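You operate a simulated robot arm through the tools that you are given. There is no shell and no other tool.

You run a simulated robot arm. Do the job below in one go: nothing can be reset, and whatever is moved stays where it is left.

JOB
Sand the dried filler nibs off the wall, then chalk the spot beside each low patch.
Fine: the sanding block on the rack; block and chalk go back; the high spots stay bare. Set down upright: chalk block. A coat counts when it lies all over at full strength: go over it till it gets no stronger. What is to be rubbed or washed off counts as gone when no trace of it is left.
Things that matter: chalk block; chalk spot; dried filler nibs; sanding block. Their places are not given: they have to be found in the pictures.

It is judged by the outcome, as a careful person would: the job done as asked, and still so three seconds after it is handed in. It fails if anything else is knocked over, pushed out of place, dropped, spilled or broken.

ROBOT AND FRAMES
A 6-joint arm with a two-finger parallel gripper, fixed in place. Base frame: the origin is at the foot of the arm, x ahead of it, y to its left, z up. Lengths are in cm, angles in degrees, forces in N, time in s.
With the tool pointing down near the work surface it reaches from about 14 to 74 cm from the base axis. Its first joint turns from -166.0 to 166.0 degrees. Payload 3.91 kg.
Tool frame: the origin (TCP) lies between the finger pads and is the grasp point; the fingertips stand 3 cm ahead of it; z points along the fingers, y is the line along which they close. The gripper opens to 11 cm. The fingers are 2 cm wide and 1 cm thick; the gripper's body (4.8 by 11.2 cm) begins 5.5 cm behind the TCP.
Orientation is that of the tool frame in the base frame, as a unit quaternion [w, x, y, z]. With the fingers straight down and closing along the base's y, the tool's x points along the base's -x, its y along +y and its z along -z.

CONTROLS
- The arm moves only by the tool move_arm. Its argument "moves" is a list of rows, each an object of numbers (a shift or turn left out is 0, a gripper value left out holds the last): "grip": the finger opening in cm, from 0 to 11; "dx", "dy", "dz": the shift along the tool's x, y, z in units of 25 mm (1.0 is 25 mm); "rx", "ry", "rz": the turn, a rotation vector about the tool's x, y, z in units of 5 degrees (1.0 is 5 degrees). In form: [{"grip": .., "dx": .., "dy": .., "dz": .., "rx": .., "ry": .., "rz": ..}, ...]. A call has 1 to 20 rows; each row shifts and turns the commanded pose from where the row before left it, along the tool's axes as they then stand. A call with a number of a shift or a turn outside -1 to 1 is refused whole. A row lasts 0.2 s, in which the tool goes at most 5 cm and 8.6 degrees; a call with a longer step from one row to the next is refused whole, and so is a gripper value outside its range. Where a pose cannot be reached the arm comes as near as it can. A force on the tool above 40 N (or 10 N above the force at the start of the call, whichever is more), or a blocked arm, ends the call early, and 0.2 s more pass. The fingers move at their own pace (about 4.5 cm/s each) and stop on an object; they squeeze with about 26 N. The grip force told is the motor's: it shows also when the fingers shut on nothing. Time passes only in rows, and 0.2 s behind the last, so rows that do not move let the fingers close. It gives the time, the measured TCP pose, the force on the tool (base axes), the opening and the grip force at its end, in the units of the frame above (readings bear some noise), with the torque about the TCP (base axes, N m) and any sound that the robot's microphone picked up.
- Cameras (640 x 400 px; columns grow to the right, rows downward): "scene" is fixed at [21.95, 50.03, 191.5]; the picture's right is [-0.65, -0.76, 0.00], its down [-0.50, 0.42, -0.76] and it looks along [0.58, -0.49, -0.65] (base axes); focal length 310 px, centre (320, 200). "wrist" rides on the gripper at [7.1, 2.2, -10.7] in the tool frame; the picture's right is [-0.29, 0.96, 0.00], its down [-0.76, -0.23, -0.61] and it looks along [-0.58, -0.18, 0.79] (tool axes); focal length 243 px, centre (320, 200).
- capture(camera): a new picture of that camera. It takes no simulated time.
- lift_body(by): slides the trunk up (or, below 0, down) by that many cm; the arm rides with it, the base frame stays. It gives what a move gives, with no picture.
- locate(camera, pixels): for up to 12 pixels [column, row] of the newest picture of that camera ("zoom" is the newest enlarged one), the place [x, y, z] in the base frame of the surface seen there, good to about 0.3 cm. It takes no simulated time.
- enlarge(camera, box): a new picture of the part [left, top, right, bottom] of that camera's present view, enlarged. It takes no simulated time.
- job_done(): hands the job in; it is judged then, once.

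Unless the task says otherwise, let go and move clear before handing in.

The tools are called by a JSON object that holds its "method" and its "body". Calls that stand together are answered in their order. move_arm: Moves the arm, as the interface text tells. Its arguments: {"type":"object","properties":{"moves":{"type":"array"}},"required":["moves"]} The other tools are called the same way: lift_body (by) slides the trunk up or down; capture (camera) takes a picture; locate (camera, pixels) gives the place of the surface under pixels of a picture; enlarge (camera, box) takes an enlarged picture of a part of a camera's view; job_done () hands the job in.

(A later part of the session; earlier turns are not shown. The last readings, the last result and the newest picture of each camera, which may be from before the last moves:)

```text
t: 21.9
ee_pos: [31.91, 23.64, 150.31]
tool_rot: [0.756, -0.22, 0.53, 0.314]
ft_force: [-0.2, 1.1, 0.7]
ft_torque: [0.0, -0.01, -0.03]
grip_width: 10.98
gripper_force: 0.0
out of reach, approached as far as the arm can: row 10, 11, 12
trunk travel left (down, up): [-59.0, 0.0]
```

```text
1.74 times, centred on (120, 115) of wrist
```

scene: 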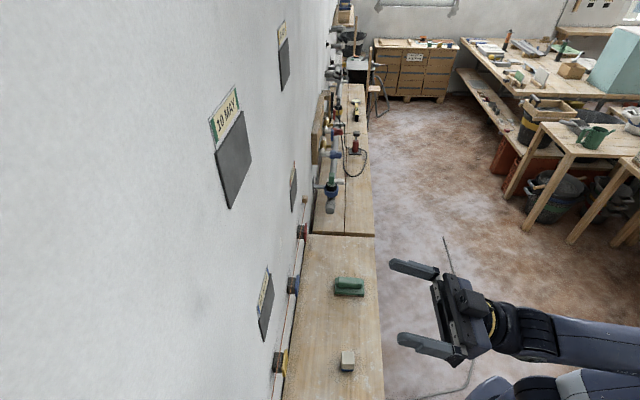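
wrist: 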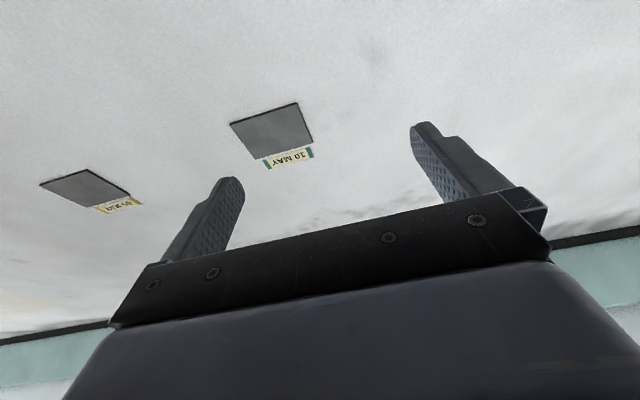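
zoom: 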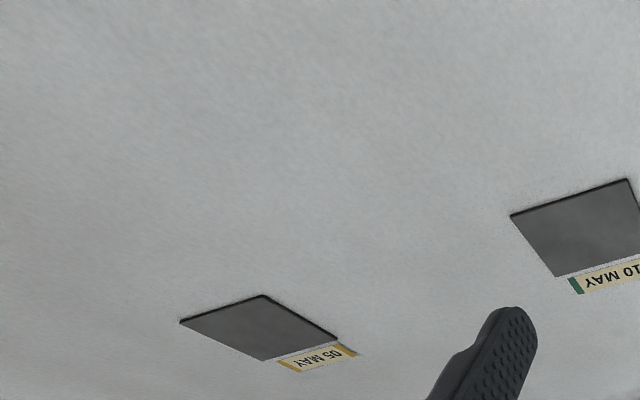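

The smudge is only a faint stain flush with the wall. I'll measure the string itself at several places to be sure it gives no low/high reading.

{"method": "enlarge", "body": {"camera": "scene", "box": [262, 340, 302, 390]}}

{"method": "locate", "body": {"camera": "zoom", "pixels": [[287, 185], [310, 50], [260, 330], [288, 178], [350, 180], [340, 230], [310, 150], [265, 150], [250, 200], [330, 100], [180, 200], [352, 90]]}}

{"method": "enlarge", "body": {"camera": "scene", "box": [285, 215, 321, 250]}}

{"method": "locate", "body": {"camera": "zoom", "pixels": [[297, 190], [320, 40], [265, 350], [300, 170], [350, 180], [345, 230], [318, 160], [275, 160], [265, 200], [338, 100], [180, 200], [355, 110]]}}

{"method": "enlarge", "body": {"camera": "scene", "box": [275, 265, 311, 305]}}

{"method": "locate", "body": {"camera": "zoom", "pixels": [[303, 210], [328, 60], [277, 350], [308, 175], [365, 200], [350, 250], [330, 170], [285, 170], [270, 220], [345, 120], [200, 200], [370, 115]]}}

```text
8.00 times, centred on (282, 365) of scene
```

zoom: 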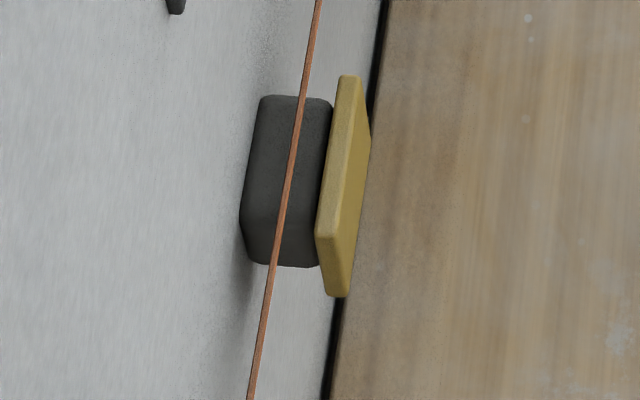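

```text
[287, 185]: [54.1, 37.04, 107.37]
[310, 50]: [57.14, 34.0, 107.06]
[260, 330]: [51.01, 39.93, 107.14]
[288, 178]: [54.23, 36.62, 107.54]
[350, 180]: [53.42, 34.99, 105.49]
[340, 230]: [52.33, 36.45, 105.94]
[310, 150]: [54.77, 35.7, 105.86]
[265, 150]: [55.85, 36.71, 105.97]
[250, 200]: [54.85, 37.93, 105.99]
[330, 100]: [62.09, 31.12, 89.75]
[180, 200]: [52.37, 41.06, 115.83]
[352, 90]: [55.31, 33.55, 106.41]
```

```text
11.43 times, centred on (303, 232) of scene
```

zoom: 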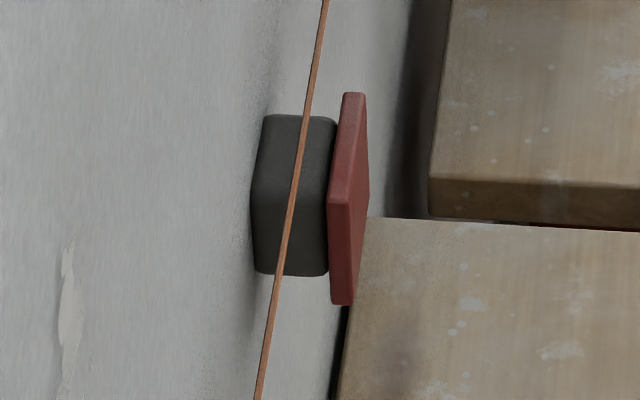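

```text
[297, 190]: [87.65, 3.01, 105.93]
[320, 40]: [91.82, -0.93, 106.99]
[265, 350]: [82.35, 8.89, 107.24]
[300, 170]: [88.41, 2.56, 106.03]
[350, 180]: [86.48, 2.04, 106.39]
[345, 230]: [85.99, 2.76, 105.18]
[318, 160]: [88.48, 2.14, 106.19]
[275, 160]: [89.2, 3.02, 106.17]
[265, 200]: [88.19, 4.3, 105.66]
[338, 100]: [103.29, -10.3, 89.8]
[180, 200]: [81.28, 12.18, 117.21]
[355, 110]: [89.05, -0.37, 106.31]
```

```text
10.00 times, centred on (293, 285) of scene
```

zoom: 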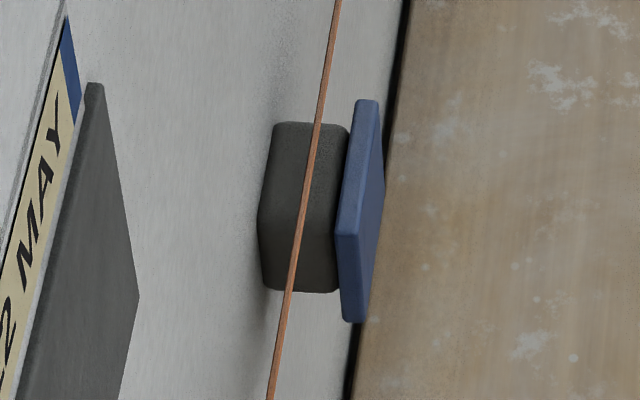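

```text
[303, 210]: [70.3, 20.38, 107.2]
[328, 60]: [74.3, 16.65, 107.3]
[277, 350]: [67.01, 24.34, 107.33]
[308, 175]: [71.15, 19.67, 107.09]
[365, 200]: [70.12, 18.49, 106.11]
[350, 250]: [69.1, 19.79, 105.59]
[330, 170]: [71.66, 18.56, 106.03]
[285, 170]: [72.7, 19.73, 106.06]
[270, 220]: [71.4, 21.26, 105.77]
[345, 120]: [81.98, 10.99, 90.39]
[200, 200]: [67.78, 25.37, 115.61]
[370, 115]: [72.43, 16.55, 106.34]
```

String and block depths match everywhere, so "low" means the lower pair of plates (12 MAY, 03 MAY) and "high" the upper pair (10 MAY, 05 MAY), which stay bare. Now I'll lower the trunk, turn the tool down, and travel toward the sanding block near (68,-5).

{"method": "lift_body", "body": {"by": -22}}

{"method": "move_arm", "body": {"moves": [{"ry": 1, "dy": -0.9}, {"ry": 1, "dy": -0.9}, {"ry": 1, "dy": -0.9}, {"ry": 1, "dy": -0.9}, {"ry": 1, "dy": -0.9}, {"ry": 1, "dy": -0.9}, {"ry": 1, "dy": -0.9}, {"ry": 1, "dy": -0.9}, {"ry": 1, "dy": -0.9}, {"ry": 1, "dy": -0.9}, {"ry": 1, "dy": -0.9}, {"ry": 1, "dy": -0.9}, {"ry": 1, "dy": -0.9}, {"ry": 1, "dy": -0.9}, {"ry": 1, "dy": -0.9}, {"ry": 1, "dy": -0.9}, {"ry": 1, "dy": -0.9}, {"ry": 1}, {"ry": 1}, {"ry": 1}]}}

```text
t: 24.2
ee_pos: [32.08, 23.72, 128.12]
tool_rot: [0.757, -0.221, 0.53, 0.314]
ft_force: [0.6, 0.7, 0.2]
ft_torque: [0.01, 0.02, 0.0]
grip_width: 11.01
gripper_force: 0.0
trunk travel left (down, up): [-37.0, 22.0]
```

```text
t: 28.4
ee_pos: [63.88, -0.76, 119.04]
tool_rot: [0.152, -0.374, 0.914, 0.038]
ft_force: [-0.9, 0.9, 0.7]
ft_torque: [0.01, -0.01, -0.01]
grip_width: 11.0
gripper_force: 0.0
out of reach, approached as far as the arm can: row 17, 18, 19, 20
trunk travel left (down, up): [-37.0, 22.0]
```

The arm reached the limit of reach at this height. I'll lower the trunk more, finish the turn to straight down, and look.

{"method": "lift_body", "body": {"by": -16}}

{"method": "move_arm", "body": {"moves": [{"ry": 1}, {"ry": 1}, {"ry": 1}, {"ry": 0.5}]}}

{"method": "capture", "body": {"camera": "wrist"}}

{"method": "capture", "body": {"camera": "scene"}}

```text
t: 30.2
ee_pos: [63.87, -0.75, 103.19]
tool_rot: [0.154, -0.373, 0.914, 0.038]
ft_force: [-0.1, 0.1, 0.1]
ft_torque: [0.01, 0.0, -0.01]
grip_width: 10.98
gripper_force: 0.1
trunk travel left (down, up): [-21.0, 38.0]
```

```text
t: 31.2
ee_pos: [67.11, -0.36, 93.87]
tool_rot: [0.048, -0.375, 0.926, -0.017]
ft_force: [-0.3, -0.4, -0.7]
ft_torque: [0.01, 0.01, -0.02]
grip_width: 10.98
gripper_force: 0.0
out of reach, approached as far as the arm can: row 1, 2, 3, 4
trunk travel left (down, up): [-21.0, 38.0]
```

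```text
taken
```

wrist: 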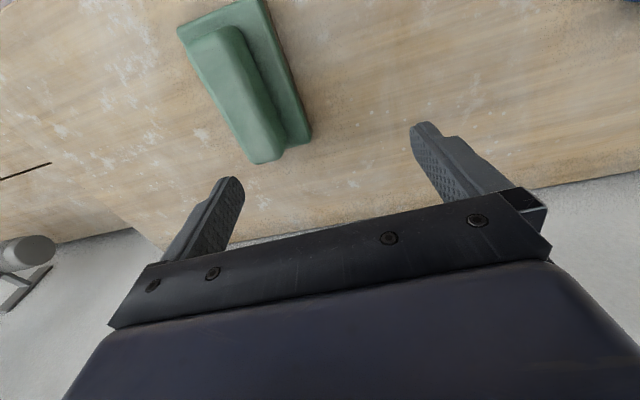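

```text
taken
```

scene: 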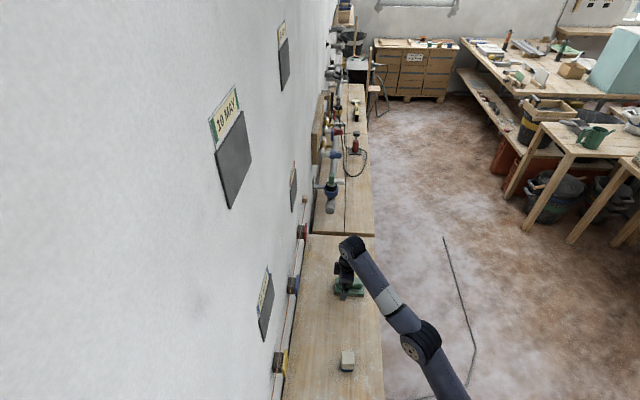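

The sanding block shows at (245,80) just behind the fingers; the arm is at its reach limit with the tool at z≈94. I'll back off and up a little to learn where the commanded pose stands.

{"method": "move_arm", "body": {"moves": [{"dx": 1}, {"dx": 1}, {"dx": 1}]}}

```text
t: 32.0
ee_pos: [62.01, -5.5, 93.35]
tool_rot: [0.049, -0.375, 0.925, -0.018]
ft_force: [-0.8, -0.1, 0.3]
ft_torque: [0.0, 0.02, 0.0]
grip_width: 11.0
gripper_force: 0.1
trunk travel left (down, up): [-21.0, 38.0]
```

Backing off worked, and the command follows the reached pose. I'll level the tool (about 4° each about x and y), rise a little and re-image the sanding block.

{"method": "move_arm", "body": {"moves": [{"dz": -1, "ry": 0.88}, {"dz": -1, "rx": -0.8}, {"dx": 1}]}}

{"method": "capture", "body": {"camera": "wrist"}}

```text
t: 32.8
ee_pos: [58.33, -7.15, 96.73]
tool_rot: [0.0, -0.373, 0.928, 0.0]
ft_force: [0.4, 0.6, 0.3]
ft_torque: [-0.03, 0.06, 0.02]
grip_width: 10.99
gripper_force: 0.1
out of reach, approached as far as the arm can: row 2
trunk travel left (down, up): [-21.0, 38.0]
```

```text
taken
```

wrist: 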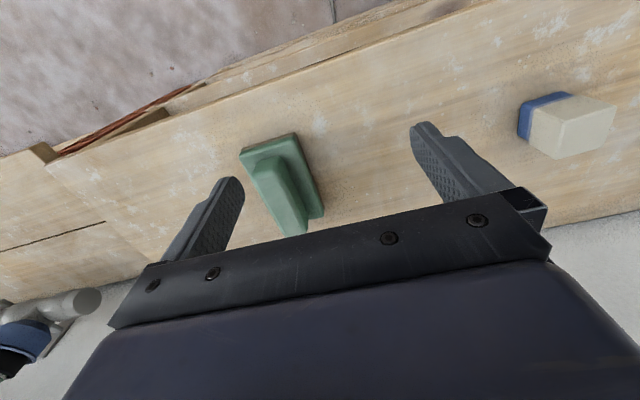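

The tool now points straight down and both blocks are in view. I'll locate the sanding block's handle and base edges.

{"method": "enlarge", "body": {"camera": "wrist", "box": [210, 110, 370, 250]}}

{"method": "locate", "body": {"camera": "wrist", "pixels": [[262, 157], [280, 155], [290, 180], [268, 170], [305, 210], [285, 220], [240, 152], [296, 133], [324, 212], [312, 185], [256, 172], [275, 190]]}}

{"method": "enlarge", "body": {"camera": "wrist", "box": [490, 60, 640, 190]}}

```text
2.86 times, centred on (290, 180) of wrist
```

zoom: 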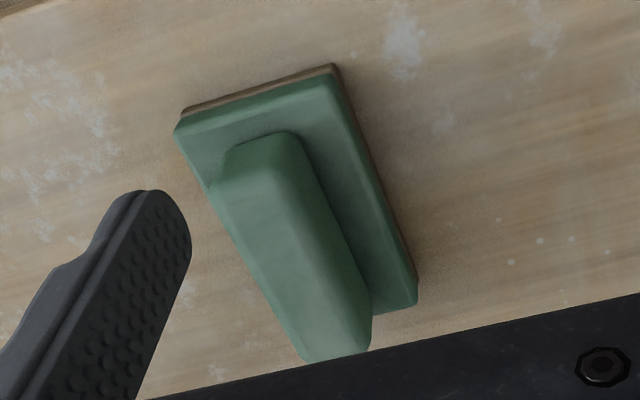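

```text
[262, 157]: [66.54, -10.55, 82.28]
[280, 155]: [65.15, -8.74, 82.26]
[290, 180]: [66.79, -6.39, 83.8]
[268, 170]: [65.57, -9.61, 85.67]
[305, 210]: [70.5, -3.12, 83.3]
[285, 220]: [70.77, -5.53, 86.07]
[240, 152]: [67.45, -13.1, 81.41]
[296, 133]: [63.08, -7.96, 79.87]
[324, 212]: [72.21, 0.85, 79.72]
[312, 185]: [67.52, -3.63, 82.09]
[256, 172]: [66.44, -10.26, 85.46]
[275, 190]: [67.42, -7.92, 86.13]
```

```text
3.08 times, centred on (565, 125) of wrist
```

zoom: 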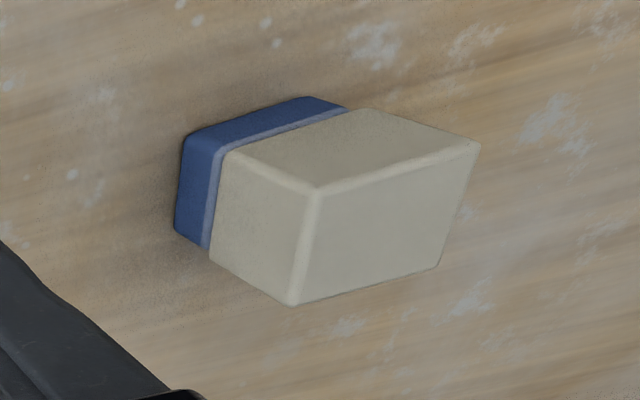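

The handle top is at z≈86 with its long axis roughly toward the wall. I'll re-zoom to locate the block's outline and the chalk's faces more precisely.

{"method": "enlarge", "body": {"camera": "wrist", "box": [210, 110, 370, 250]}}

{"method": "locate", "body": {"camera": "zoom", "pixels": [[190, 125], [325, 85], [405, 280], [390, 250], [345, 150], [240, 155], [290, 150], [355, 330], [310, 345], [225, 190], [265, 170], [330, 330]]}}

{"method": "locate", "body": {"camera": "wrist", "pixels": [[570, 110], [590, 112], [612, 108], [575, 130], [590, 150], [545, 135], [537, 128], [557, 95], [530, 115], [560, 155], [600, 130], [525, 108]]}}

```text
2.86 times, centred on (290, 180) of wrist
```

zoom: 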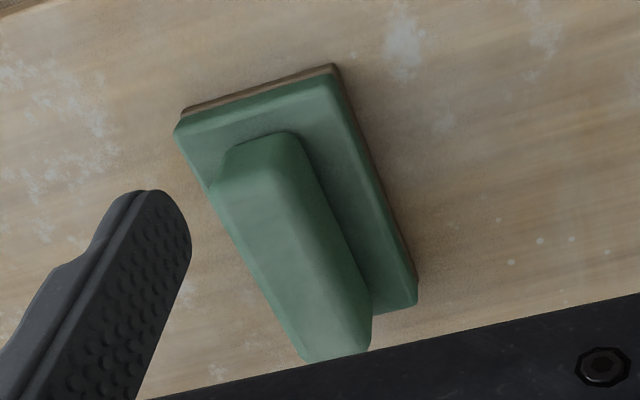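

```text
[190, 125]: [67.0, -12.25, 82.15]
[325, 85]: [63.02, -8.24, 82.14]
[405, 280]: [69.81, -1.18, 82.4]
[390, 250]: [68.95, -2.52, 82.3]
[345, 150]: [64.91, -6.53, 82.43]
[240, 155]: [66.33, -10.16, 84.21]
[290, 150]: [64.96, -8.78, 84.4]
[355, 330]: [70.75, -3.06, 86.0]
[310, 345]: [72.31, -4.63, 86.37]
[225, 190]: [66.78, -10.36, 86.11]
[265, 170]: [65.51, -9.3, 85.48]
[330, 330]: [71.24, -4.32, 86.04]
```

```text
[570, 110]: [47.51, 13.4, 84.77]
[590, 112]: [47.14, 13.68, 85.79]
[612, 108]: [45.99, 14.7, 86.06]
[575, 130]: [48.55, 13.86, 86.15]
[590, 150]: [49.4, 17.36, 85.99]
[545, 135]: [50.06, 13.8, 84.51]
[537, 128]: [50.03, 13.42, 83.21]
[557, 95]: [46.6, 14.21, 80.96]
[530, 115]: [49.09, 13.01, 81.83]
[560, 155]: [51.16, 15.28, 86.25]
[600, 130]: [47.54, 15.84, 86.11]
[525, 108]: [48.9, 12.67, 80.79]
```

The block is aligned with the wall: base about 10×6 cm, centre near (68.5,-6.7), handle 2.6 cm wide along the wall normal, handle top z≈86.2, base top z≈82.3. I'll lower to z≈92 and move over it.

{"method": "move_arm", "body": {"moves": [{"dz": 0.95, "rz": -0.24}, {"dz": 0.95}, {"dx": -1, "dy": -0.92}, {"dx": -1, "dy": -0.92}, {"dx": -1, "dy": -0.92}, {}]}}

{"method": "capture", "body": {"camera": "wrist"}}

{"method": "enlarge", "body": {"camera": "scene", "box": [310, 230, 400, 320]}}

```text
t: 34.2
ee_pos: [65.03, -6.65, 91.96]
tool_rot: [0.0, -0.384, 0.923, 0.001]
ft_force: [0.4, 0.0, 0.2]
ft_torque: [-0.01, 0.01, -0.01]
grip_width: 11.01
gripper_force: 0.1
out of reach, approached as far as the arm can: row 5
trunk travel left (down, up): [-21.0, 38.0]
```

```text
taken
```

wrist: 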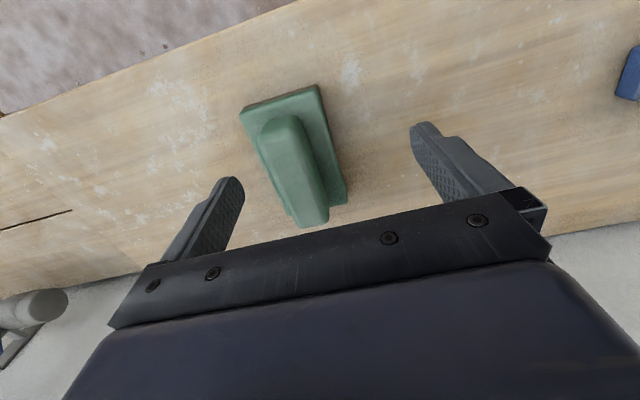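

```text
4.44 times, centred on (355, 275) of scene
```

zoom: 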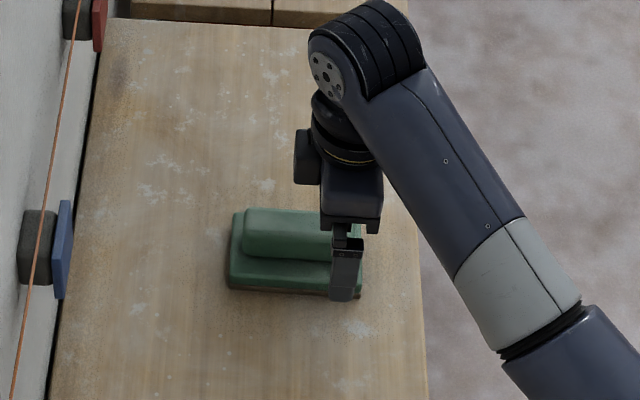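

The forearm is nearly straight, and the shoulder is below the wrist, so a higher trunk gives more reach down here. I'll raise the trunk 14 cm, then bring the tool back down while moving over the handle.

{"method": "lift_body", "body": {"by": 14}}

{"method": "move_arm", "body": {"moves": [{"dz": 1}, {"dz": 1}, {"dz": 1}, {"dz": 1}, {"dz": 1}, {}]}}

```text
t: 35.9
ee_pos: [65.1, -6.64, 105.96]
tool_rot: [0.002, -0.385, 0.923, 0.0]
ft_force: [-0.5, -0.5, 0.8]
ft_torque: [0.0, 0.01, 0.01]
grip_width: 11.02
gripper_force: 0.1
trunk travel left (down, up): [-35.0, 24.0]
```

```text
t: 37.3
ee_pos: [65.19, -6.48, 93.47]
tool_rot: [0.002, -0.384, 0.923, 0.0]
ft_force: [0.3, -0.3, -0.2]
ft_torque: [0.03, 0.01, 0.0]
grip_width: 10.99
gripper_force: 0.1
trunk travel left (down, up): [-35.0, 24.0]
```

Reach is fine now at (65.2,-6.5,93.5). I'll shift 2.2 cm toward the wall and 2.5 cm along it to stand over the handle, and check.

{"method": "move_arm", "body": {"moves": [{"dx": -0.88, "dy": -1.0}, {}]}}

{"method": "capture", "body": {"camera": "wrist"}}

{"method": "enlarge", "body": {"camera": "scene", "box": [310, 230, 400, 320]}}

```text
t: 37.9
ee_pos: [68.57, -6.85, 93.5]
tool_rot: [0.0, -0.384, 0.923, 0.0]
ft_force: [-0.3, -0.3, 0.1]
ft_torque: [-0.01, 0.02, -0.03]
grip_width: 11.01
gripper_force: 0.1
trunk travel left (down, up): [-35.0, 24.0]
```

```text
taken
```

wrist: 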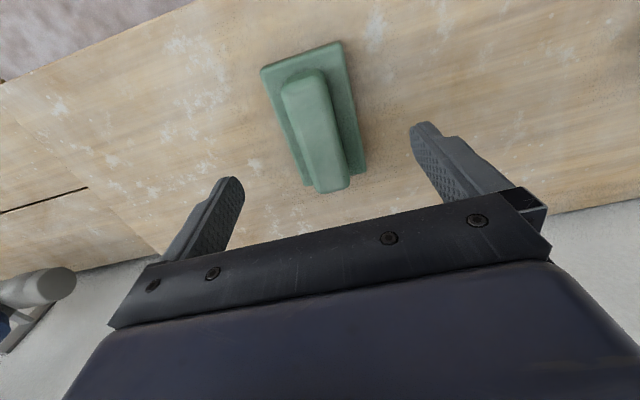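

```text
4.44 times, centred on (355, 275) of scene
```

zoom: 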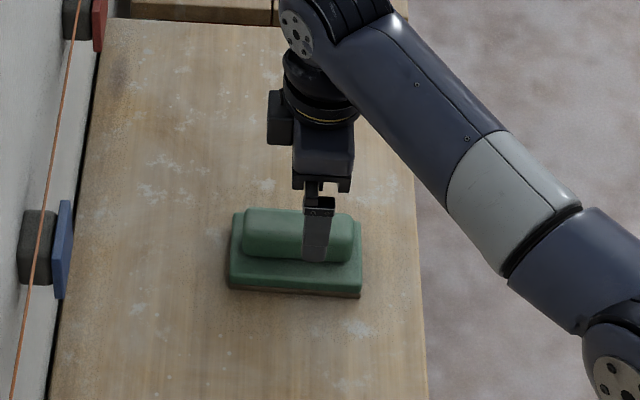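

Now the whole block is visible. I'll locate the handle ends and base corners to verify centring.

{"method": "locate", "body": {"camera": "wrist", "pixels": [[266, 72], [338, 48], [362, 165], [305, 180], [288, 88], [320, 74], [345, 172], [322, 188], [307, 130], [318, 125], [330, 120], [300, 135]]}}

```text
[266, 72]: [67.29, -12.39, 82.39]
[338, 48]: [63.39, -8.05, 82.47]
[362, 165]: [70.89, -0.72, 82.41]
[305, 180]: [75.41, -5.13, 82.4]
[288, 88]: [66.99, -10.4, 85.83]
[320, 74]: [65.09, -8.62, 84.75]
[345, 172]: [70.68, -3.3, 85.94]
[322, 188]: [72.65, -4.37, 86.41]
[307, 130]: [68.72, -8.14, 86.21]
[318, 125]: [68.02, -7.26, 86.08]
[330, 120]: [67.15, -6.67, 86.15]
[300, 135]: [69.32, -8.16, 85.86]
```

The handle centre is at about n=44.15, s=53.4, almost under the tool. I'll nudge 0.5 cm toward the wall, descend to z≈85.9 (fingertips just above the base) and close.

{"method": "move_arm", "body": {"moves": [{"dx": -0.2}, {"dz": 1}, {"dz": 1}, {"dz": 0.8}, {"dz": 0.2}, {}]}}

```text
t: 39.3
ee_pos: [68.74, -6.54, 85.94]
tool_rot: [0.001, -0.385, 0.923, 0.0]
ft_force: [0.0, 0.6, 0.3]
ft_torque: [-0.02, 0.01, 0.0]
grip_width: 10.99
gripper_force: 0.1
trunk travel left (down, up): [-35.0, 24.0]
```

{"method": "move_arm", "body": {"moves": [{"grip": 1.5}, {"grip": 1.5}, {"grip": 1.5}, {"grip": 1.5}, {"grip": 1.5}, {"grip": 1.5}, {"grip": 1.5}, {"grip": 1.5}]}}

{"method": "capture", "body": {"camera": "wrist"}}

```text
t: 41.1
ee_pos: [68.89, -6.48, 85.9]
tool_rot: [0.001, -0.384, 0.923, 0.001]
ft_force: [0.8, 0.0, 0.2]
ft_torque: [0.05, 0.0, 0.0]
grip_width: 3.36
gripper_force: 25.8
trunk travel left (down, up): [-35.0, 24.0]
```

```text
taken
```

wrist: 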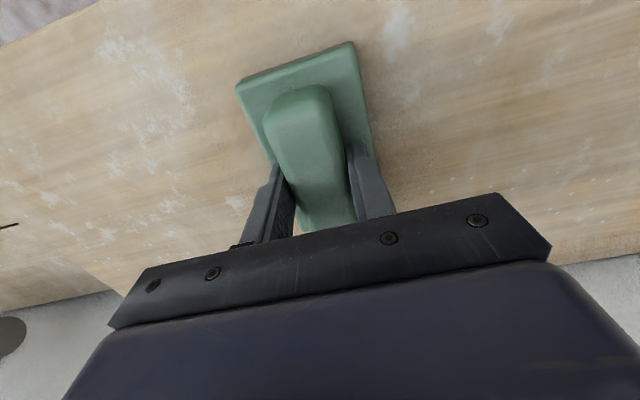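

The handle is held (3.36 cm wide, 25.8 N); its face should lie 5.9 cm ahead of the TCP. I'll lift it straight up, then raise the trunk.

{"method": "move_arm", "body": {"moves": [{"dz": -0.4}, {"dz": -0.8}, {"dz": -1}, {"dz": -1}, {}]}}

{"method": "lift_body", "body": {"by": 18}}

{"method": "capture", "body": {"camera": "scene"}}

```text
t: 42.3
ee_pos: [68.81, -6.75, 94.02]
tool_rot: [0.001, -0.384, 0.923, 0.0]
ft_force: [-0.8, -0.1, -1.1]
ft_torque: [0.0, 0.0, -0.01]
grip_width: 3.36
gripper_force: 25.9
trunk travel left (down, up): [-35.0, 24.0]
```

```text
t: 44.3
ee_pos: [68.81, -6.65, 112.09]
tool_rot: [0.001, -0.384, 0.923, 0.0]
ft_force: [-0.2, 0.0, -1.7]
ft_torque: [-0.02, 0.02, 0.01]
grip_width: 3.37
gripper_force: 25.9
trunk travel left (down, up): [-53.0, 6.0]
```

```text
taken
```

scene: 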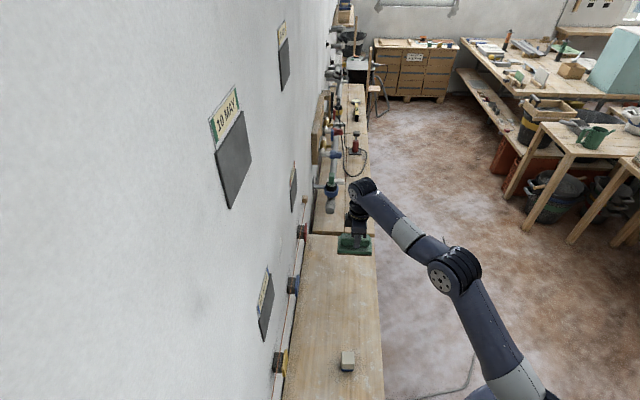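

The block is carried cleanly. I'll pitch the tool up 90° to face the wall while sliding along to s≈33.5.

{"method": "move_arm", "body": {"moves": [{"ry": -1, "dy": 0.44}, {"ry": -1, "dy": 0.44}, {"ry": -1, "dy": 0.44}, {"ry": -1, "dy": 0.44}, {"ry": -1, "dy": 0.44}, {"ry": -1, "dy": 0.44}, {"ry": -1, "dy": 0.44}, {"ry": -1, "dy": 0.44}, {"ry": -1, "dy": 0.44}, {"ry": -1, "dy": 0.44}, {"ry": -1, "dy": 0.44}, {"ry": -1, "dy": 0.44}, {"ry": -1, "dy": 0.44}, {"ry": -1, "dy": 0.44}, {"ry": -1, "dy": 0.44}, {"ry": -1, "dy": 0.44}, {"ry": -1, "dy": 0.44}, {"ry": -1, "dy": 0.44}, {}]}}

{"method": "capture", "body": {"camera": "wrist"}}

{"method": "capture", "body": {"camera": "scene"}}

```text
t: 48.3
ee_pos: [54.74, 7.27, 111.93]
tool_rot: [0.654, -0.271, 0.652, 0.271]
ft_force: [-0.1, -0.2, -1.3]
ft_torque: [-0.04, 0.06, -0.02]
grip_width: 3.37
gripper_force: 26.0
trunk travel left (down, up): [-53.0, 6.0]
```

```text
taken
```

wrist: 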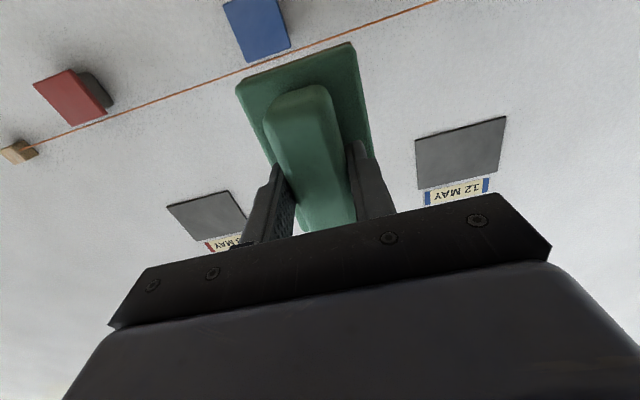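

```text
taken
```

scene: 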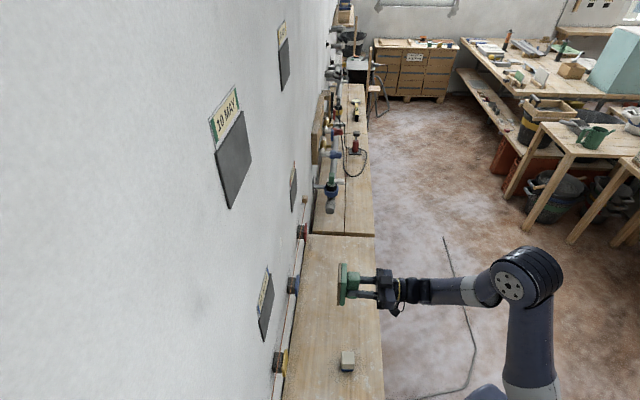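

The tool faces the wall squarely. I'll rise to z≈126 and approach until the sanding face is about 2 cm from the wall.

{"method": "move_arm", "body": {"moves": [{"dx": -0.94, "dz": 0.5}, {"dx": -0.94, "dz": 0.9}, {"dx": -0.94, "dz": 0.9}, {"dx": -0.94, "dz": 0.9}, {"dx": -0.94, "dz": 0.9}, {"dx": -0.94, "dz": 0.9}, {"dz": 0.6}, {}]}}

{"method": "capture", "body": {"camera": "wrist"}}

{"method": "enlarge", "body": {"camera": "scene", "box": [240, 180, 400, 320]}}

```text
t: 50.1
ee_pos: [64.4, 17.03, 126.03]
tool_rot: [0.654, -0.272, 0.652, 0.272]
ft_force: [0.1, 0.0, -1.8]
ft_torque: [-0.02, 0.03, 0.0]
grip_width: 3.38
gripper_force: 25.8
trunk travel left (down, up): [-53.0, 6.0]
```

```text
taken
```

wrist: 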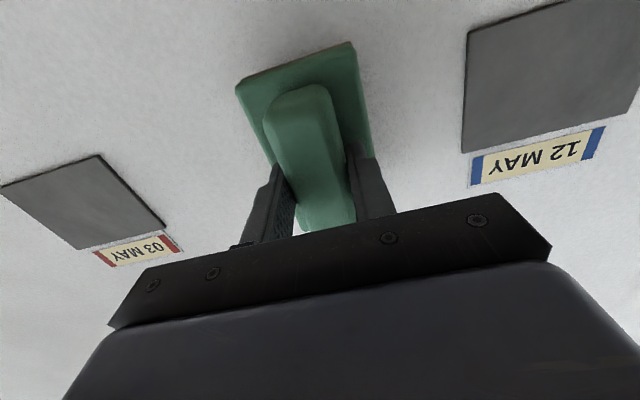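

```text
2.86 times, centred on (320, 250) of scene
```

zoom: 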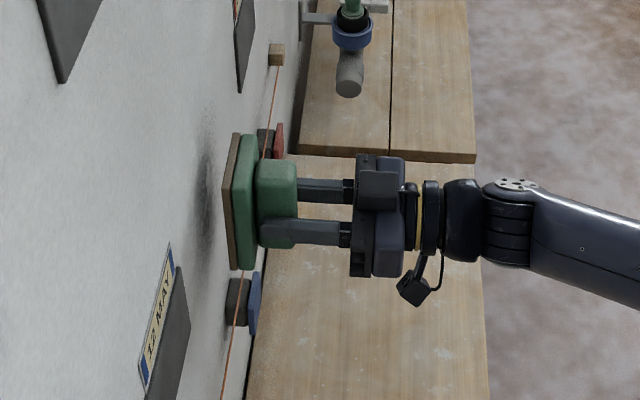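

The face is about 2.5 cm from the wall. I'll close in by small steps watching the force.

{"method": "move_arm", "body": {"moves": [{"dz": 0.25}, {"dz": 0.25}, {"dz": 0.2}, {"dz": 0.1}, {}]}}

```text
t: 51.3
ee_pos: [66.05, 18.34, 126.07]
tool_rot: [0.653, -0.272, 0.652, 0.272]
ft_force: [-0.5, 0.2, -0.7]
ft_torque: [-0.02, 0.01, 0.05]
grip_width: 3.35
gripper_force: 26.4
trunk travel left (down, up): [-53.0, 6.0]
```

{"method": "move_arm", "body": {"moves": [{"dz": 0.06}, {"dz": 0.06}, {}]}}

```text
t: 52.1
ee_pos: [66.26, 18.63, 126.09]
tool_rot: [0.653, -0.271, 0.653, 0.271]
ft_force: [-3.4, -2.7, -2.7]
ft_torque: [0.02, 0.02, -0.13]
grip_width: 3.37
gripper_force: 25.4
trunk travel left (down, up): [-53.0, 6.0]
```

Contact is made at TCP n≈60.0 with about 4 N. I'll press slightly more and rub with strokes along the wall and up/down.

{"method": "move_arm", "body": {"moves": [{"dz": 0.05}, {"dy": 0.5}, {"dy": 0.5}, {"dy": -0.5}, {"dy": -0.5}, {"dy": -0.5}, {"dy": -0.5}, {"dy": 0.5}, {"dy": 0.5}, {"dx": 0.5}, {"dx": 0.5}, {"dx": -0.5}, {"dx": -0.5}, {"dx": -0.5}, {"dx": -0.5}, {"dx": 0.5}, {"dx": 0.5}, {}]}}

{"method": "capture", "body": {"camera": "wrist"}}

```text
t: 55.9
ee_pos: [66.36, 18.7, 126.37]
tool_rot: [0.655, -0.271, 0.65, 0.272]
ft_force: [-7.4, -8.2, 3.2]
ft_torque: [-0.19, 0.07, -0.17]
grip_width: 3.38
gripper_force: 26.1
trunk travel left (down, up): [-53.0, 6.0]
```

```text
taken
```

wrist: 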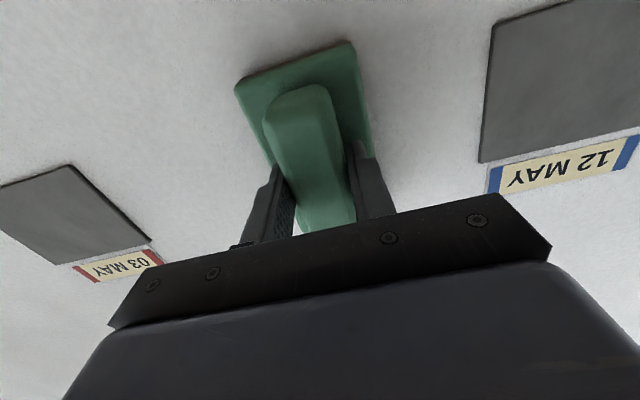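

Pressing at about 11 N works steadily. I'll rub over a wider area to cover the outlying specks.

{"method": "move_arm", "body": {"moves": [{"dx": 0.6}, {"dx": 0.6, "dy": 0.7}, {"dy": 0.7}, {"dx": -0.6}, {"dx": -0.6}, {"dx": -0.6}, {"dx": -0.6}, {"dy": -0.7}, {"dx": 0.6}, {"dx": 0.6}, {"dx": 0.6}, {"dx": 0.6}, {"dy": -0.7}, {"dx": -0.6}, {"dx": -0.6}, {"dx": -0.6}, {"dx": -0.6}, {"dx": 0.6}, {"dx": 0.6}, {}]}}

{"method": "move_arm", "body": {"moves": [{"dy": 0.5}, {"dy": 0.5}, {"dy": 0.5}, {"dy": -0.5}, {"dy": -0.5}, {"dy": -0.5}, {"dy": -0.5}, {"dy": -0.5}, {"dy": 0.5}, {"dy": 0.5}, {"dy": 0.5}, {"dy": 0.5}, {"dy": -0.5}, {"dy": -0.5}, {}]}}

```text
t: 60.1
ee_pos: [66.22, 18.77, 126.2]
tool_rot: [0.654, -0.271, 0.652, 0.271]
ft_force: [-3.9, -5.8, 2.2]
ft_torque: [-0.27, 0.17, -0.12]
grip_width: 3.37
gripper_force: 26.3
trunk travel left (down, up): [-53.0, 6.0]
```

```text
t: 63.3
ee_pos: [66.21, 18.84, 126.2]
tool_rot: [0.654, -0.271, 0.652, 0.271]
ft_force: [-9.2, -4.3, -2.1]
ft_torque: [-0.05, -0.07, -0.06]
grip_width: 3.38
gripper_force: 26.4
trunk travel left (down, up): [-53.0, 6.0]
```

Now I'll back away and slide aside to look at the sanded area.

{"method": "move_arm", "body": {"moves": [{"dz": -0.3}, {"dz": -1}, {"dz": -1}, {"dz": -1}, {"dz": -1}, {"dz": -1, "dy": 1}, {"dy": 1}, {"dy": 1}, {"dy": 1}, {"dy": 1}, {}]}}

{"method": "capture", "body": {"camera": "wrist"}}

{"method": "enlarge", "body": {"camera": "scene", "box": [240, 190, 320, 270]}}

```text
t: 65.7
ee_pos: [47.96, 18.35, 125.94]
tool_rot: [0.654, -0.271, 0.653, 0.271]
ft_force: [-0.8, 0.2, -1.4]
ft_torque: [-0.01, 0.02, -0.01]
grip_width: 3.36
gripper_force: 26.6
trunk travel left (down, up): [-53.0, 6.0]
```

```text
taken
```

wrist: 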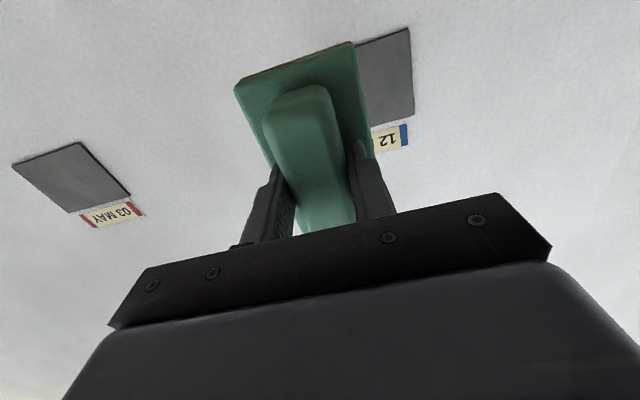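

```text
5.00 times, centred on (280, 230) of scene
```

zoom: 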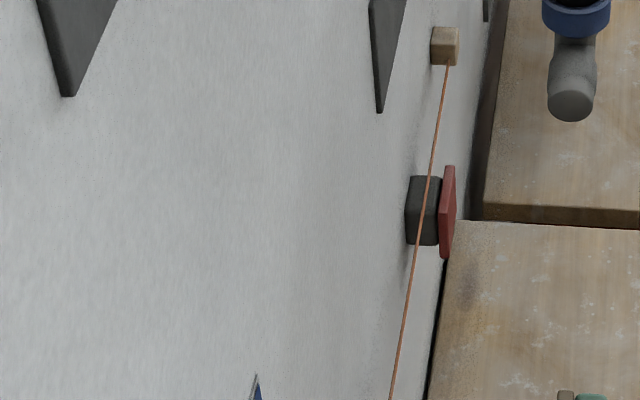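

The nib area between the two low plates looks clean from both cameras. I'll zoom in closely to confirm that no trace is left.

{"method": "enlarge", "body": {"camera": "wrist", "box": [120, 20, 260, 180]}}

{"method": "enlarge", "body": {"camera": "scene", "box": [262, 225, 302, 260]}}

{"method": "locate", "body": {"camera": "wrist", "pixels": [[200, 100], [220, 60], [160, 110], [230, 130], [250, 60], [190, 60]]}}

```text
2.50 times, centred on (190, 100) of wrist
```

zoom: 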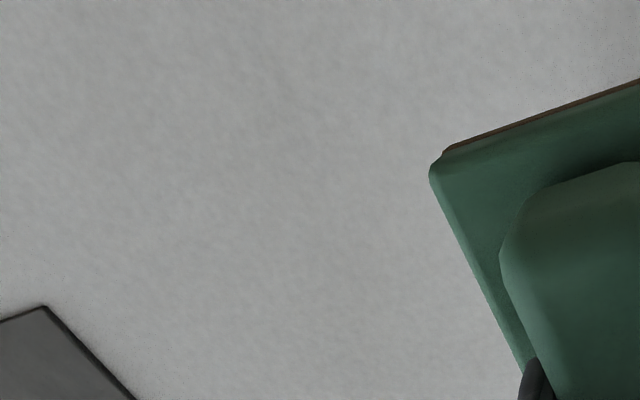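

```text
11.43 times, centred on (282, 242) of scene
```

zoom: 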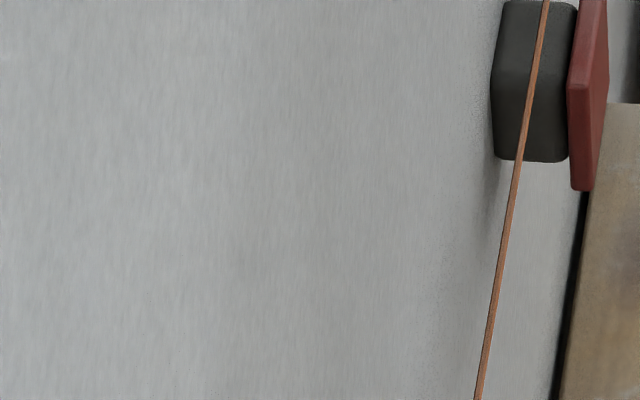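

```text
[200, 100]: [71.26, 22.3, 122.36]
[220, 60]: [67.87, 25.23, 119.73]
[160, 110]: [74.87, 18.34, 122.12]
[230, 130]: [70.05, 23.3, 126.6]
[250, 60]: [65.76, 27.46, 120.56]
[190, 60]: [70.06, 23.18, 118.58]
```

The visible part is clean, but the block still hides some of the spot (s≈30). I'll slide further aside and look again.

{"method": "move_arm", "body": {"moves": [{"dy": 1}, {"dy": 1}, {"dy": 1}, {}]}}

{"method": "enlarge", "body": {"camera": "wrist", "box": [100, 20, 300, 200]}}

{"method": "capture", "body": {"camera": "wrist"}}

{"method": "locate", "body": {"camera": "wrist", "pixels": [[200, 100], [220, 60], [160, 110], [230, 130], [220, 150], [240, 110]]}}

```text
t: 66.7
ee_pos: [42.72, 23.71, 125.91]
tool_rot: [0.654, -0.271, 0.652, 0.271]
ft_force: [0.1, -0.2, -2.4]
ft_torque: [-0.06, 0.04, -0.02]
grip_width: 3.4
gripper_force: 26.0
trunk travel left (down, up): [-53.0, 6.0]
```

```text
2.22 times, centred on (200, 110) of wrist
```

zoom: 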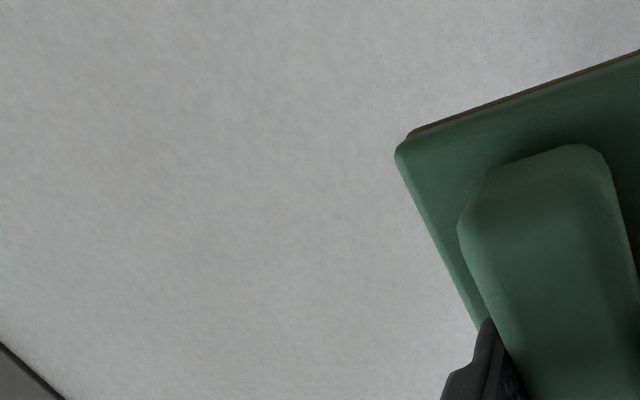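

```text
taken
```

wrist: 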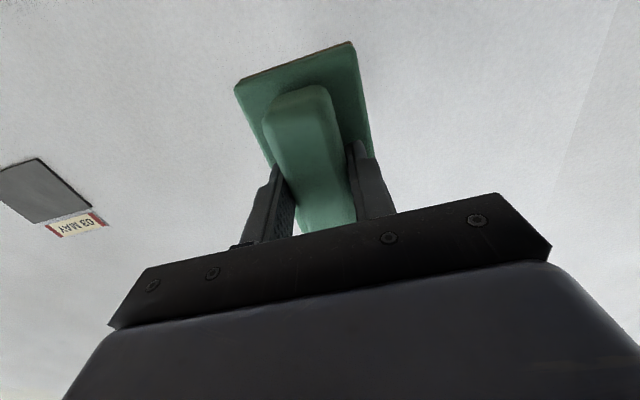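

```text
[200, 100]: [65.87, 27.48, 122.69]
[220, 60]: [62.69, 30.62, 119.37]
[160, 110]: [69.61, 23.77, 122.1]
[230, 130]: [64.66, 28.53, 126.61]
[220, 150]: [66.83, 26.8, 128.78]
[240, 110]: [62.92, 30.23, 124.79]
```

The whole nib area now looks clean. For certainty I'll give it one more light rub over the same area before putting the block back.

{"method": "move_arm", "body": {"moves": [{"dy": -1}, {"dy": -1}, {"dy": -1}, {"dy": -1}, {"dy": -1}, {"dy": -1}, {"dy": -1}, {"dy": -1, "dz": 1}, {"dz": 1}, {"dz": 1}, {"dz": 1}, {"dz": 0.9}, {}]}}

```text
t: 69.5
ee_pos: [65.53, 18.26, 126.16]
tool_rot: [0.653, -0.272, 0.652, 0.272]
ft_force: [1.2, -0.4, -0.8]
ft_torque: [-0.02, 0.05, 0.01]
grip_width: 3.36
gripper_force: 26.0
trunk travel left (down, up): [-53.0, 6.0]
```

{"method": "move_arm", "body": {"moves": [{"dz": 0.2}, {"dz": 0.16}, {"dy": 0.6}, {"dy": 0.6}, {"dx": 0.6}, {"dx": 0.6}, {"dy": -0.6}, {"dy": -0.6}, {"dy": -0.6}, {"dy": -0.6}, {"dx": -0.6}, {"dx": -0.6}, {"dx": -0.6}, {"dy": 0.6}, {"dy": 0.6}, {"dy": 0.6}, {"dy": 0.6}, {"dx": 0.6}, {"dy": -0.6}, {"dy": -0.6}]}}

{"method": "move_arm", "body": {"moves": [{"dx": 0.6}, {"dx": 0.6}, {"dx": -0.6}, {"dx": -0.6}, {"dx": -0.6}, {"dx": 0.6}, {"dy": 0.5}, {"dx": 0.6}, {"dx": 0.6}, {"dx": -0.6}, {"dx": -0.6}, {"dy": -1}, {"dx": 0.6}, {"dx": 0.6}, {"dx": -0.6}, {"dx": -0.6}, {"dy": 0.5}, {}]}}

```text
t: 73.7
ee_pos: [66.1, 18.76, 126.16]
tool_rot: [0.654, -0.271, 0.652, 0.271]
ft_force: [0.6, 0.5, -1.5]
ft_torque: [-0.03, 0.03, -0.02]
grip_width: 3.38
gripper_force: 26.2
trunk travel left (down, up): [-53.0, 6.0]
```

```text
t: 77.5
ee_pos: [65.96, 18.82, 126.18]
tool_rot: [0.654, -0.271, 0.652, 0.271]
ft_force: [-2.9, -2.9, -0.6]
ft_torque: [-0.17, 0.12, -0.15]
grip_width: 3.4
gripper_force: 26.1
trunk travel left (down, up): [-53.0, 6.0]
```

The contact stayed light and even. I'll back off, lower to z≈112, and turn the tool down again on the way back to the block's place.

{"method": "move_arm", "body": {"moves": [{"dz": -0.4}, {"dz": -1}, {"dz": -1}, {"dz": -1, "dx": 0.9}, {"dz": -1, "dx": 0.9}, {"dz": -1, "dx": 0.9}, {"dz": -1, "dx": 0.9}, {"dx": 0.9}, {"dx": 0.9}, {}]}}

{"method": "move_arm", "body": {"moves": [{"ry": 1, "dy": -0.44}, {"ry": 1, "dy": -0.44}, {"ry": 1, "dy": -0.44}, {"ry": 1, "dy": -0.44}, {"ry": 1, "dy": -0.44}, {"ry": 1, "dy": -0.44}, {"ry": 1, "dy": -0.44}, {"ry": 1, "dy": -0.44}, {"ry": 1, "dy": -0.44}, {"ry": 1, "dy": -0.44}, {"ry": 1, "dy": -0.44}, {"ry": 1, "dy": -0.44}, {"ry": 1, "dy": -0.44}, {"ry": 1, "dy": -0.44}, {"ry": 1, "dy": -0.44}, {"ry": 1, "dy": -0.44}, {"ry": 1, "dy": -0.44}, {"ry": 1, "dy": -0.44}, {}]}}

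```text
t: 79.7
ee_pos: [54.99, 7.52, 112.78]
tool_rot: [0.654, -0.271, 0.652, 0.272]
ft_force: [0.7, 0.0, -1.8]
ft_torque: [0.0, 0.03, 0.06]
grip_width: 3.36
gripper_force: 26.5
trunk travel left (down, up): [-53.0, 6.0]
```

```text
t: 83.7
ee_pos: [69.11, -6.74, 112.63]
tool_rot: [0.001, -0.384, 0.923, 0.0]
ft_force: [0.2, 0.1, -2.0]
ft_torque: [-0.04, 0.01, 0.01]
grip_width: 3.37
gripper_force: 26.4
trunk travel left (down, up): [-53.0, 6.0]
```

The block is back over its place. I'll lower the trunk, correct 0.35 cm sideways and set it down gently.

{"method": "lift_body", "body": {"by": -18}}

{"method": "move_arm", "body": {"moves": [{"dy": 0.14, "dz": 0.5}, {"dz": 1}, {"dz": 1}, {"dz": 0.6}, {"dz": 0.2}, {}]}}

```text
t: 85.7
ee_pos: [69.1, -6.6, 94.75]
tool_rot: [0.001, -0.384, 0.923, 0.0]
ft_force: [1.5, 0.7, -1.8]
ft_torque: [-0.01, -0.03, -0.01]
grip_width: 3.36
gripper_force: 25.8
trunk travel left (down, up): [-35.0, 24.0]
```

```text
t: 87.1
ee_pos: [68.85, -6.38, 86.47]
tool_rot: [0.002, -0.385, 0.923, 0.001]
ft_force: [-0.3, 0.0, -0.7]
ft_torque: [0.01, 0.03, 0.0]
grip_width: 3.36
gripper_force: 25.6
trunk travel left (down, up): [-35.0, 24.0]
```

{"method": "move_arm", "body": {"moves": [{"dz": 0.1}, {"dz": 0.08}, {"dz": 0.05}, {}]}}

```text
t: 88.1
ee_pos: [68.94, -6.46, 85.98]
tool_rot: [0.001, -0.384, 0.923, 0.0]
ft_force: [0.1, -0.2, -0.8]
ft_torque: [0.02, 0.01, -0.04]
grip_width: 3.4
gripper_force: 26.3
trunk travel left (down, up): [-35.0, 24.0]
```

{"method": "move_arm", "body": {"moves": [{"dz": 0.04}, {"dz": 0.03}, {}]}}

```text
t: 88.9
ee_pos: [68.86, -6.41, 85.96]
tool_rot: [0.002, -0.384, 0.923, 0.0]
ft_force: [1.8, 1.3, 3.7]
ft_torque: [-0.02, 0.22, -0.04]
grip_width: 3.37
gripper_force: 26.3
trunk travel left (down, up): [-35.0, 24.0]
```

The block rests on the bench (upward force 3.7 N). I'll open the fingers fully and rise.

{"method": "move_arm", "body": {"moves": [{"grip": 11}, {"grip": 11}, {"grip": 11}, {"grip": 11}, {"grip": 11}, {"grip": 11}, {"dz": -0.5}, {"dz": -1}, {"dz": -1}, {"dz": -0.5}, {}]}}

{"method": "capture", "body": {"camera": "wrist"}}

{"method": "capture", "body": {"camera": "scene"}}

```text
t: 91.3
ee_pos: [68.72, -6.56, 93.17]
tool_rot: [0.001, -0.384, 0.923, -0.001]
ft_force: [-0.4, -0.3, -0.5]
ft_torque: [0.03, 0.02, 0.05]
grip_width: 10.99
gripper_force: 0.2
trunk travel left (down, up): [-35.0, 24.0]
```

```text
taken
```

wrist: 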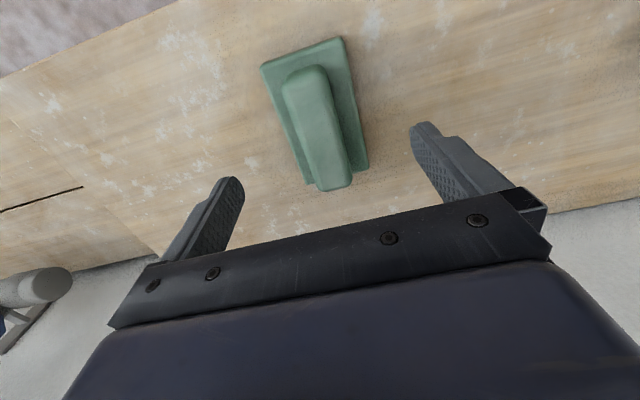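

```text
taken
```

scene: 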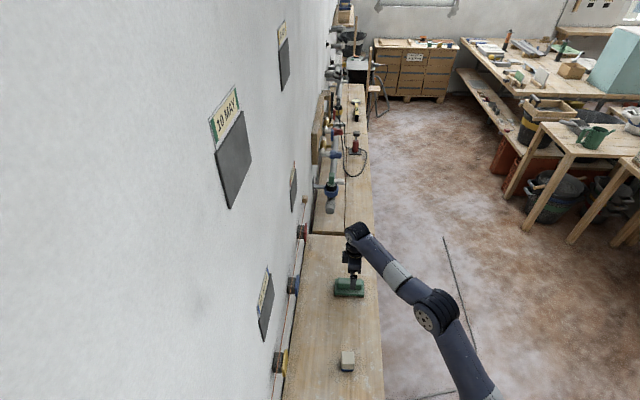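

The sanding block is back where it stood. Next I'll move along the bench to the chalk near (48.5,15.3).

{"method": "move_arm", "body": {"moves": [{"dy": 1}, {"dy": 1}, {"dy": 1}, {"dy": 1}, {"dy": 1}, {"dy": 1}, {"dy": 1}, {"dy": 1}, {"dy": 1}, {"dy": 1}, {"dy": 1}, {"dy": 0.9}, {}]}}

{"method": "capture", "body": {"camera": "wrist"}}

```text
t: 94.1
ee_pos: [47.39, 14.58, 93.01]
tool_rot: [0.001, -0.384, 0.923, 0.0]
ft_force: [0.2, 0.2, -1.1]
ft_torque: [0.03, 0.0, 0.0]
grip_width: 11.01
gripper_force: 0.1
trunk travel left (down, up): [-35.0, 24.0]
```

```text
taken
```

wrist: 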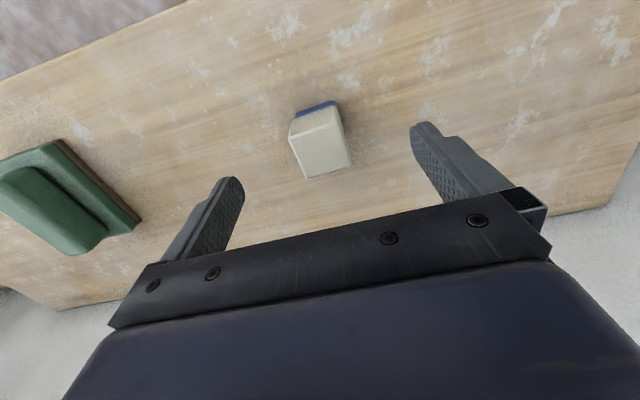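

{"method": "enlarge", "body": {"camera": "wrist", "box": [270, 80, 370, 200]}}

{"method": "locate", "body": {"camera": "zoom", "pixels": [[320, 180], [270, 160], [375, 130], [300, 255], [395, 225], [345, 200], [250, 115], [360, 85], [330, 120], [400, 180], [300, 70], [355, 50]]}}

```text
3.33 times, centred on (320, 140) of wrist
```

zoom: 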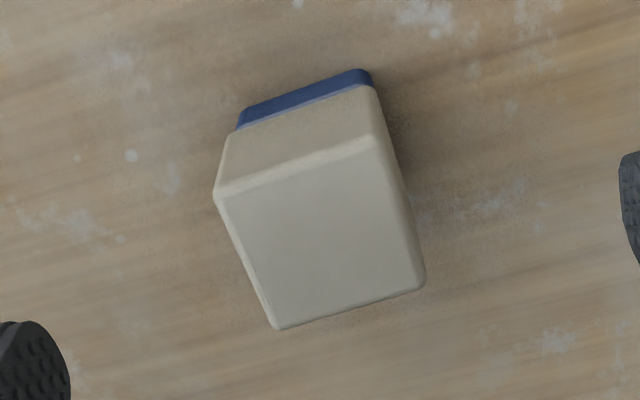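

```text
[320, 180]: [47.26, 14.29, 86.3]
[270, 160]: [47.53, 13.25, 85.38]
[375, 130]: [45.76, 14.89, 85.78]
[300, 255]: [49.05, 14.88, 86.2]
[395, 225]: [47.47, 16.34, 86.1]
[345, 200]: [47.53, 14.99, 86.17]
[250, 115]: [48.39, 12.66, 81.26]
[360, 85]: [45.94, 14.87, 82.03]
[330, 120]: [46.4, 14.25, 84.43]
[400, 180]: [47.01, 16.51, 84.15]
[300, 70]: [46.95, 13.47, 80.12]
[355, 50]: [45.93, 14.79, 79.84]
```

{"method": "locate", "body": {"camera": "zoom", "pixels": [[228, 203], [366, 152], [412, 277], [286, 316], [322, 237], [240, 230], [390, 220], [350, 296]]}}

```text
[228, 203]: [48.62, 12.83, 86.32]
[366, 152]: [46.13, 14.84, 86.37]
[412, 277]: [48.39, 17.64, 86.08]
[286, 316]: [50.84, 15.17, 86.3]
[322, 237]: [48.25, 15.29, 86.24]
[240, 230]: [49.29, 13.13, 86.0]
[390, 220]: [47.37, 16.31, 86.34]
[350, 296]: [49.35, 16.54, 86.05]
```

The chalk's top face is centred at about (48.5,15.1), 3.8–4 cm wide, edges along the wall directions, top z≈86.2, blue face down on the bench. I'll centre, descend to z≈85 and grip it.

{"method": "move_arm", "body": {"moves": [{"dx": -0.47, "dy": -0.16}, {"dz": 1}, {"dz": 1}, {"dz": 1}, {"dz": 0.2}, {}]}}

{"method": "capture", "body": {"camera": "wrist"}}

```text
t: 95.5
ee_pos: [49.1, 15.01, 85.15]
tool_rot: [0.001, -0.384, 0.923, 0.0]
ft_force: [-0.2, 0.2, -0.2]
ft_torque: [-0.01, 0.02, -0.03]
grip_width: 10.99
gripper_force: 0.0
trunk travel left (down, up): [-35.0, 24.0]
```

```text
taken
```

wrist: 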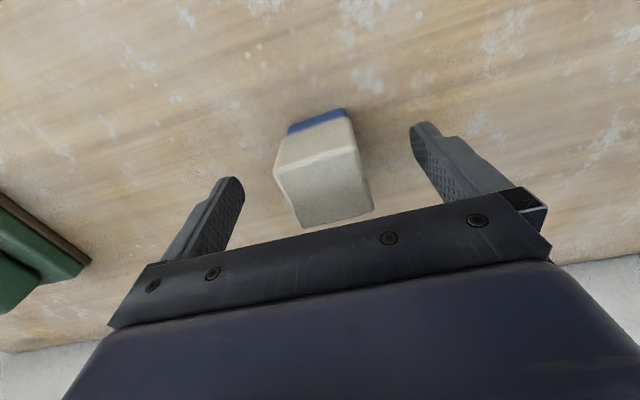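

{"method": "move_arm", "body": {"moves": [{"dy": 0.18, "dx": 0.1}, {"grip": 3}, {"grip": 3}, {"grip": 3}, {"grip": 3}, {"grip": 3}, {"grip": 3}, {"grip": 3}]}}

{"method": "capture", "body": {"camera": "wrist"}}

```text
t: 97.3
ee_pos: [48.51, 15.25, 85.24]
tool_rot: [0.002, -0.384, 0.923, 0.0]
ft_force: [0.9, -0.7, 0.5]
ft_torque: [0.01, -0.02, 0.0]
grip_width: 4.16
gripper_force: 26.4
trunk travel left (down, up): [-35.0, 24.0]
```

```text
taken
```

wrist: 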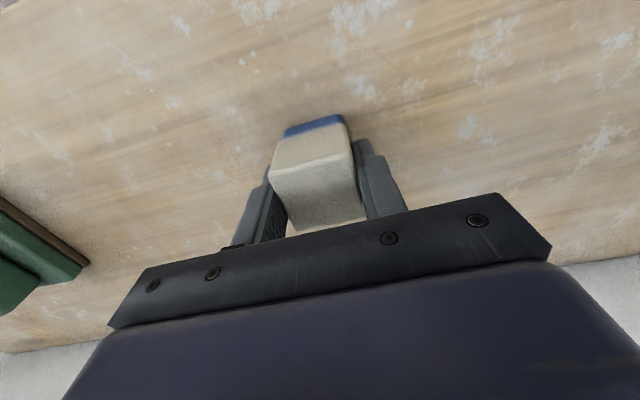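

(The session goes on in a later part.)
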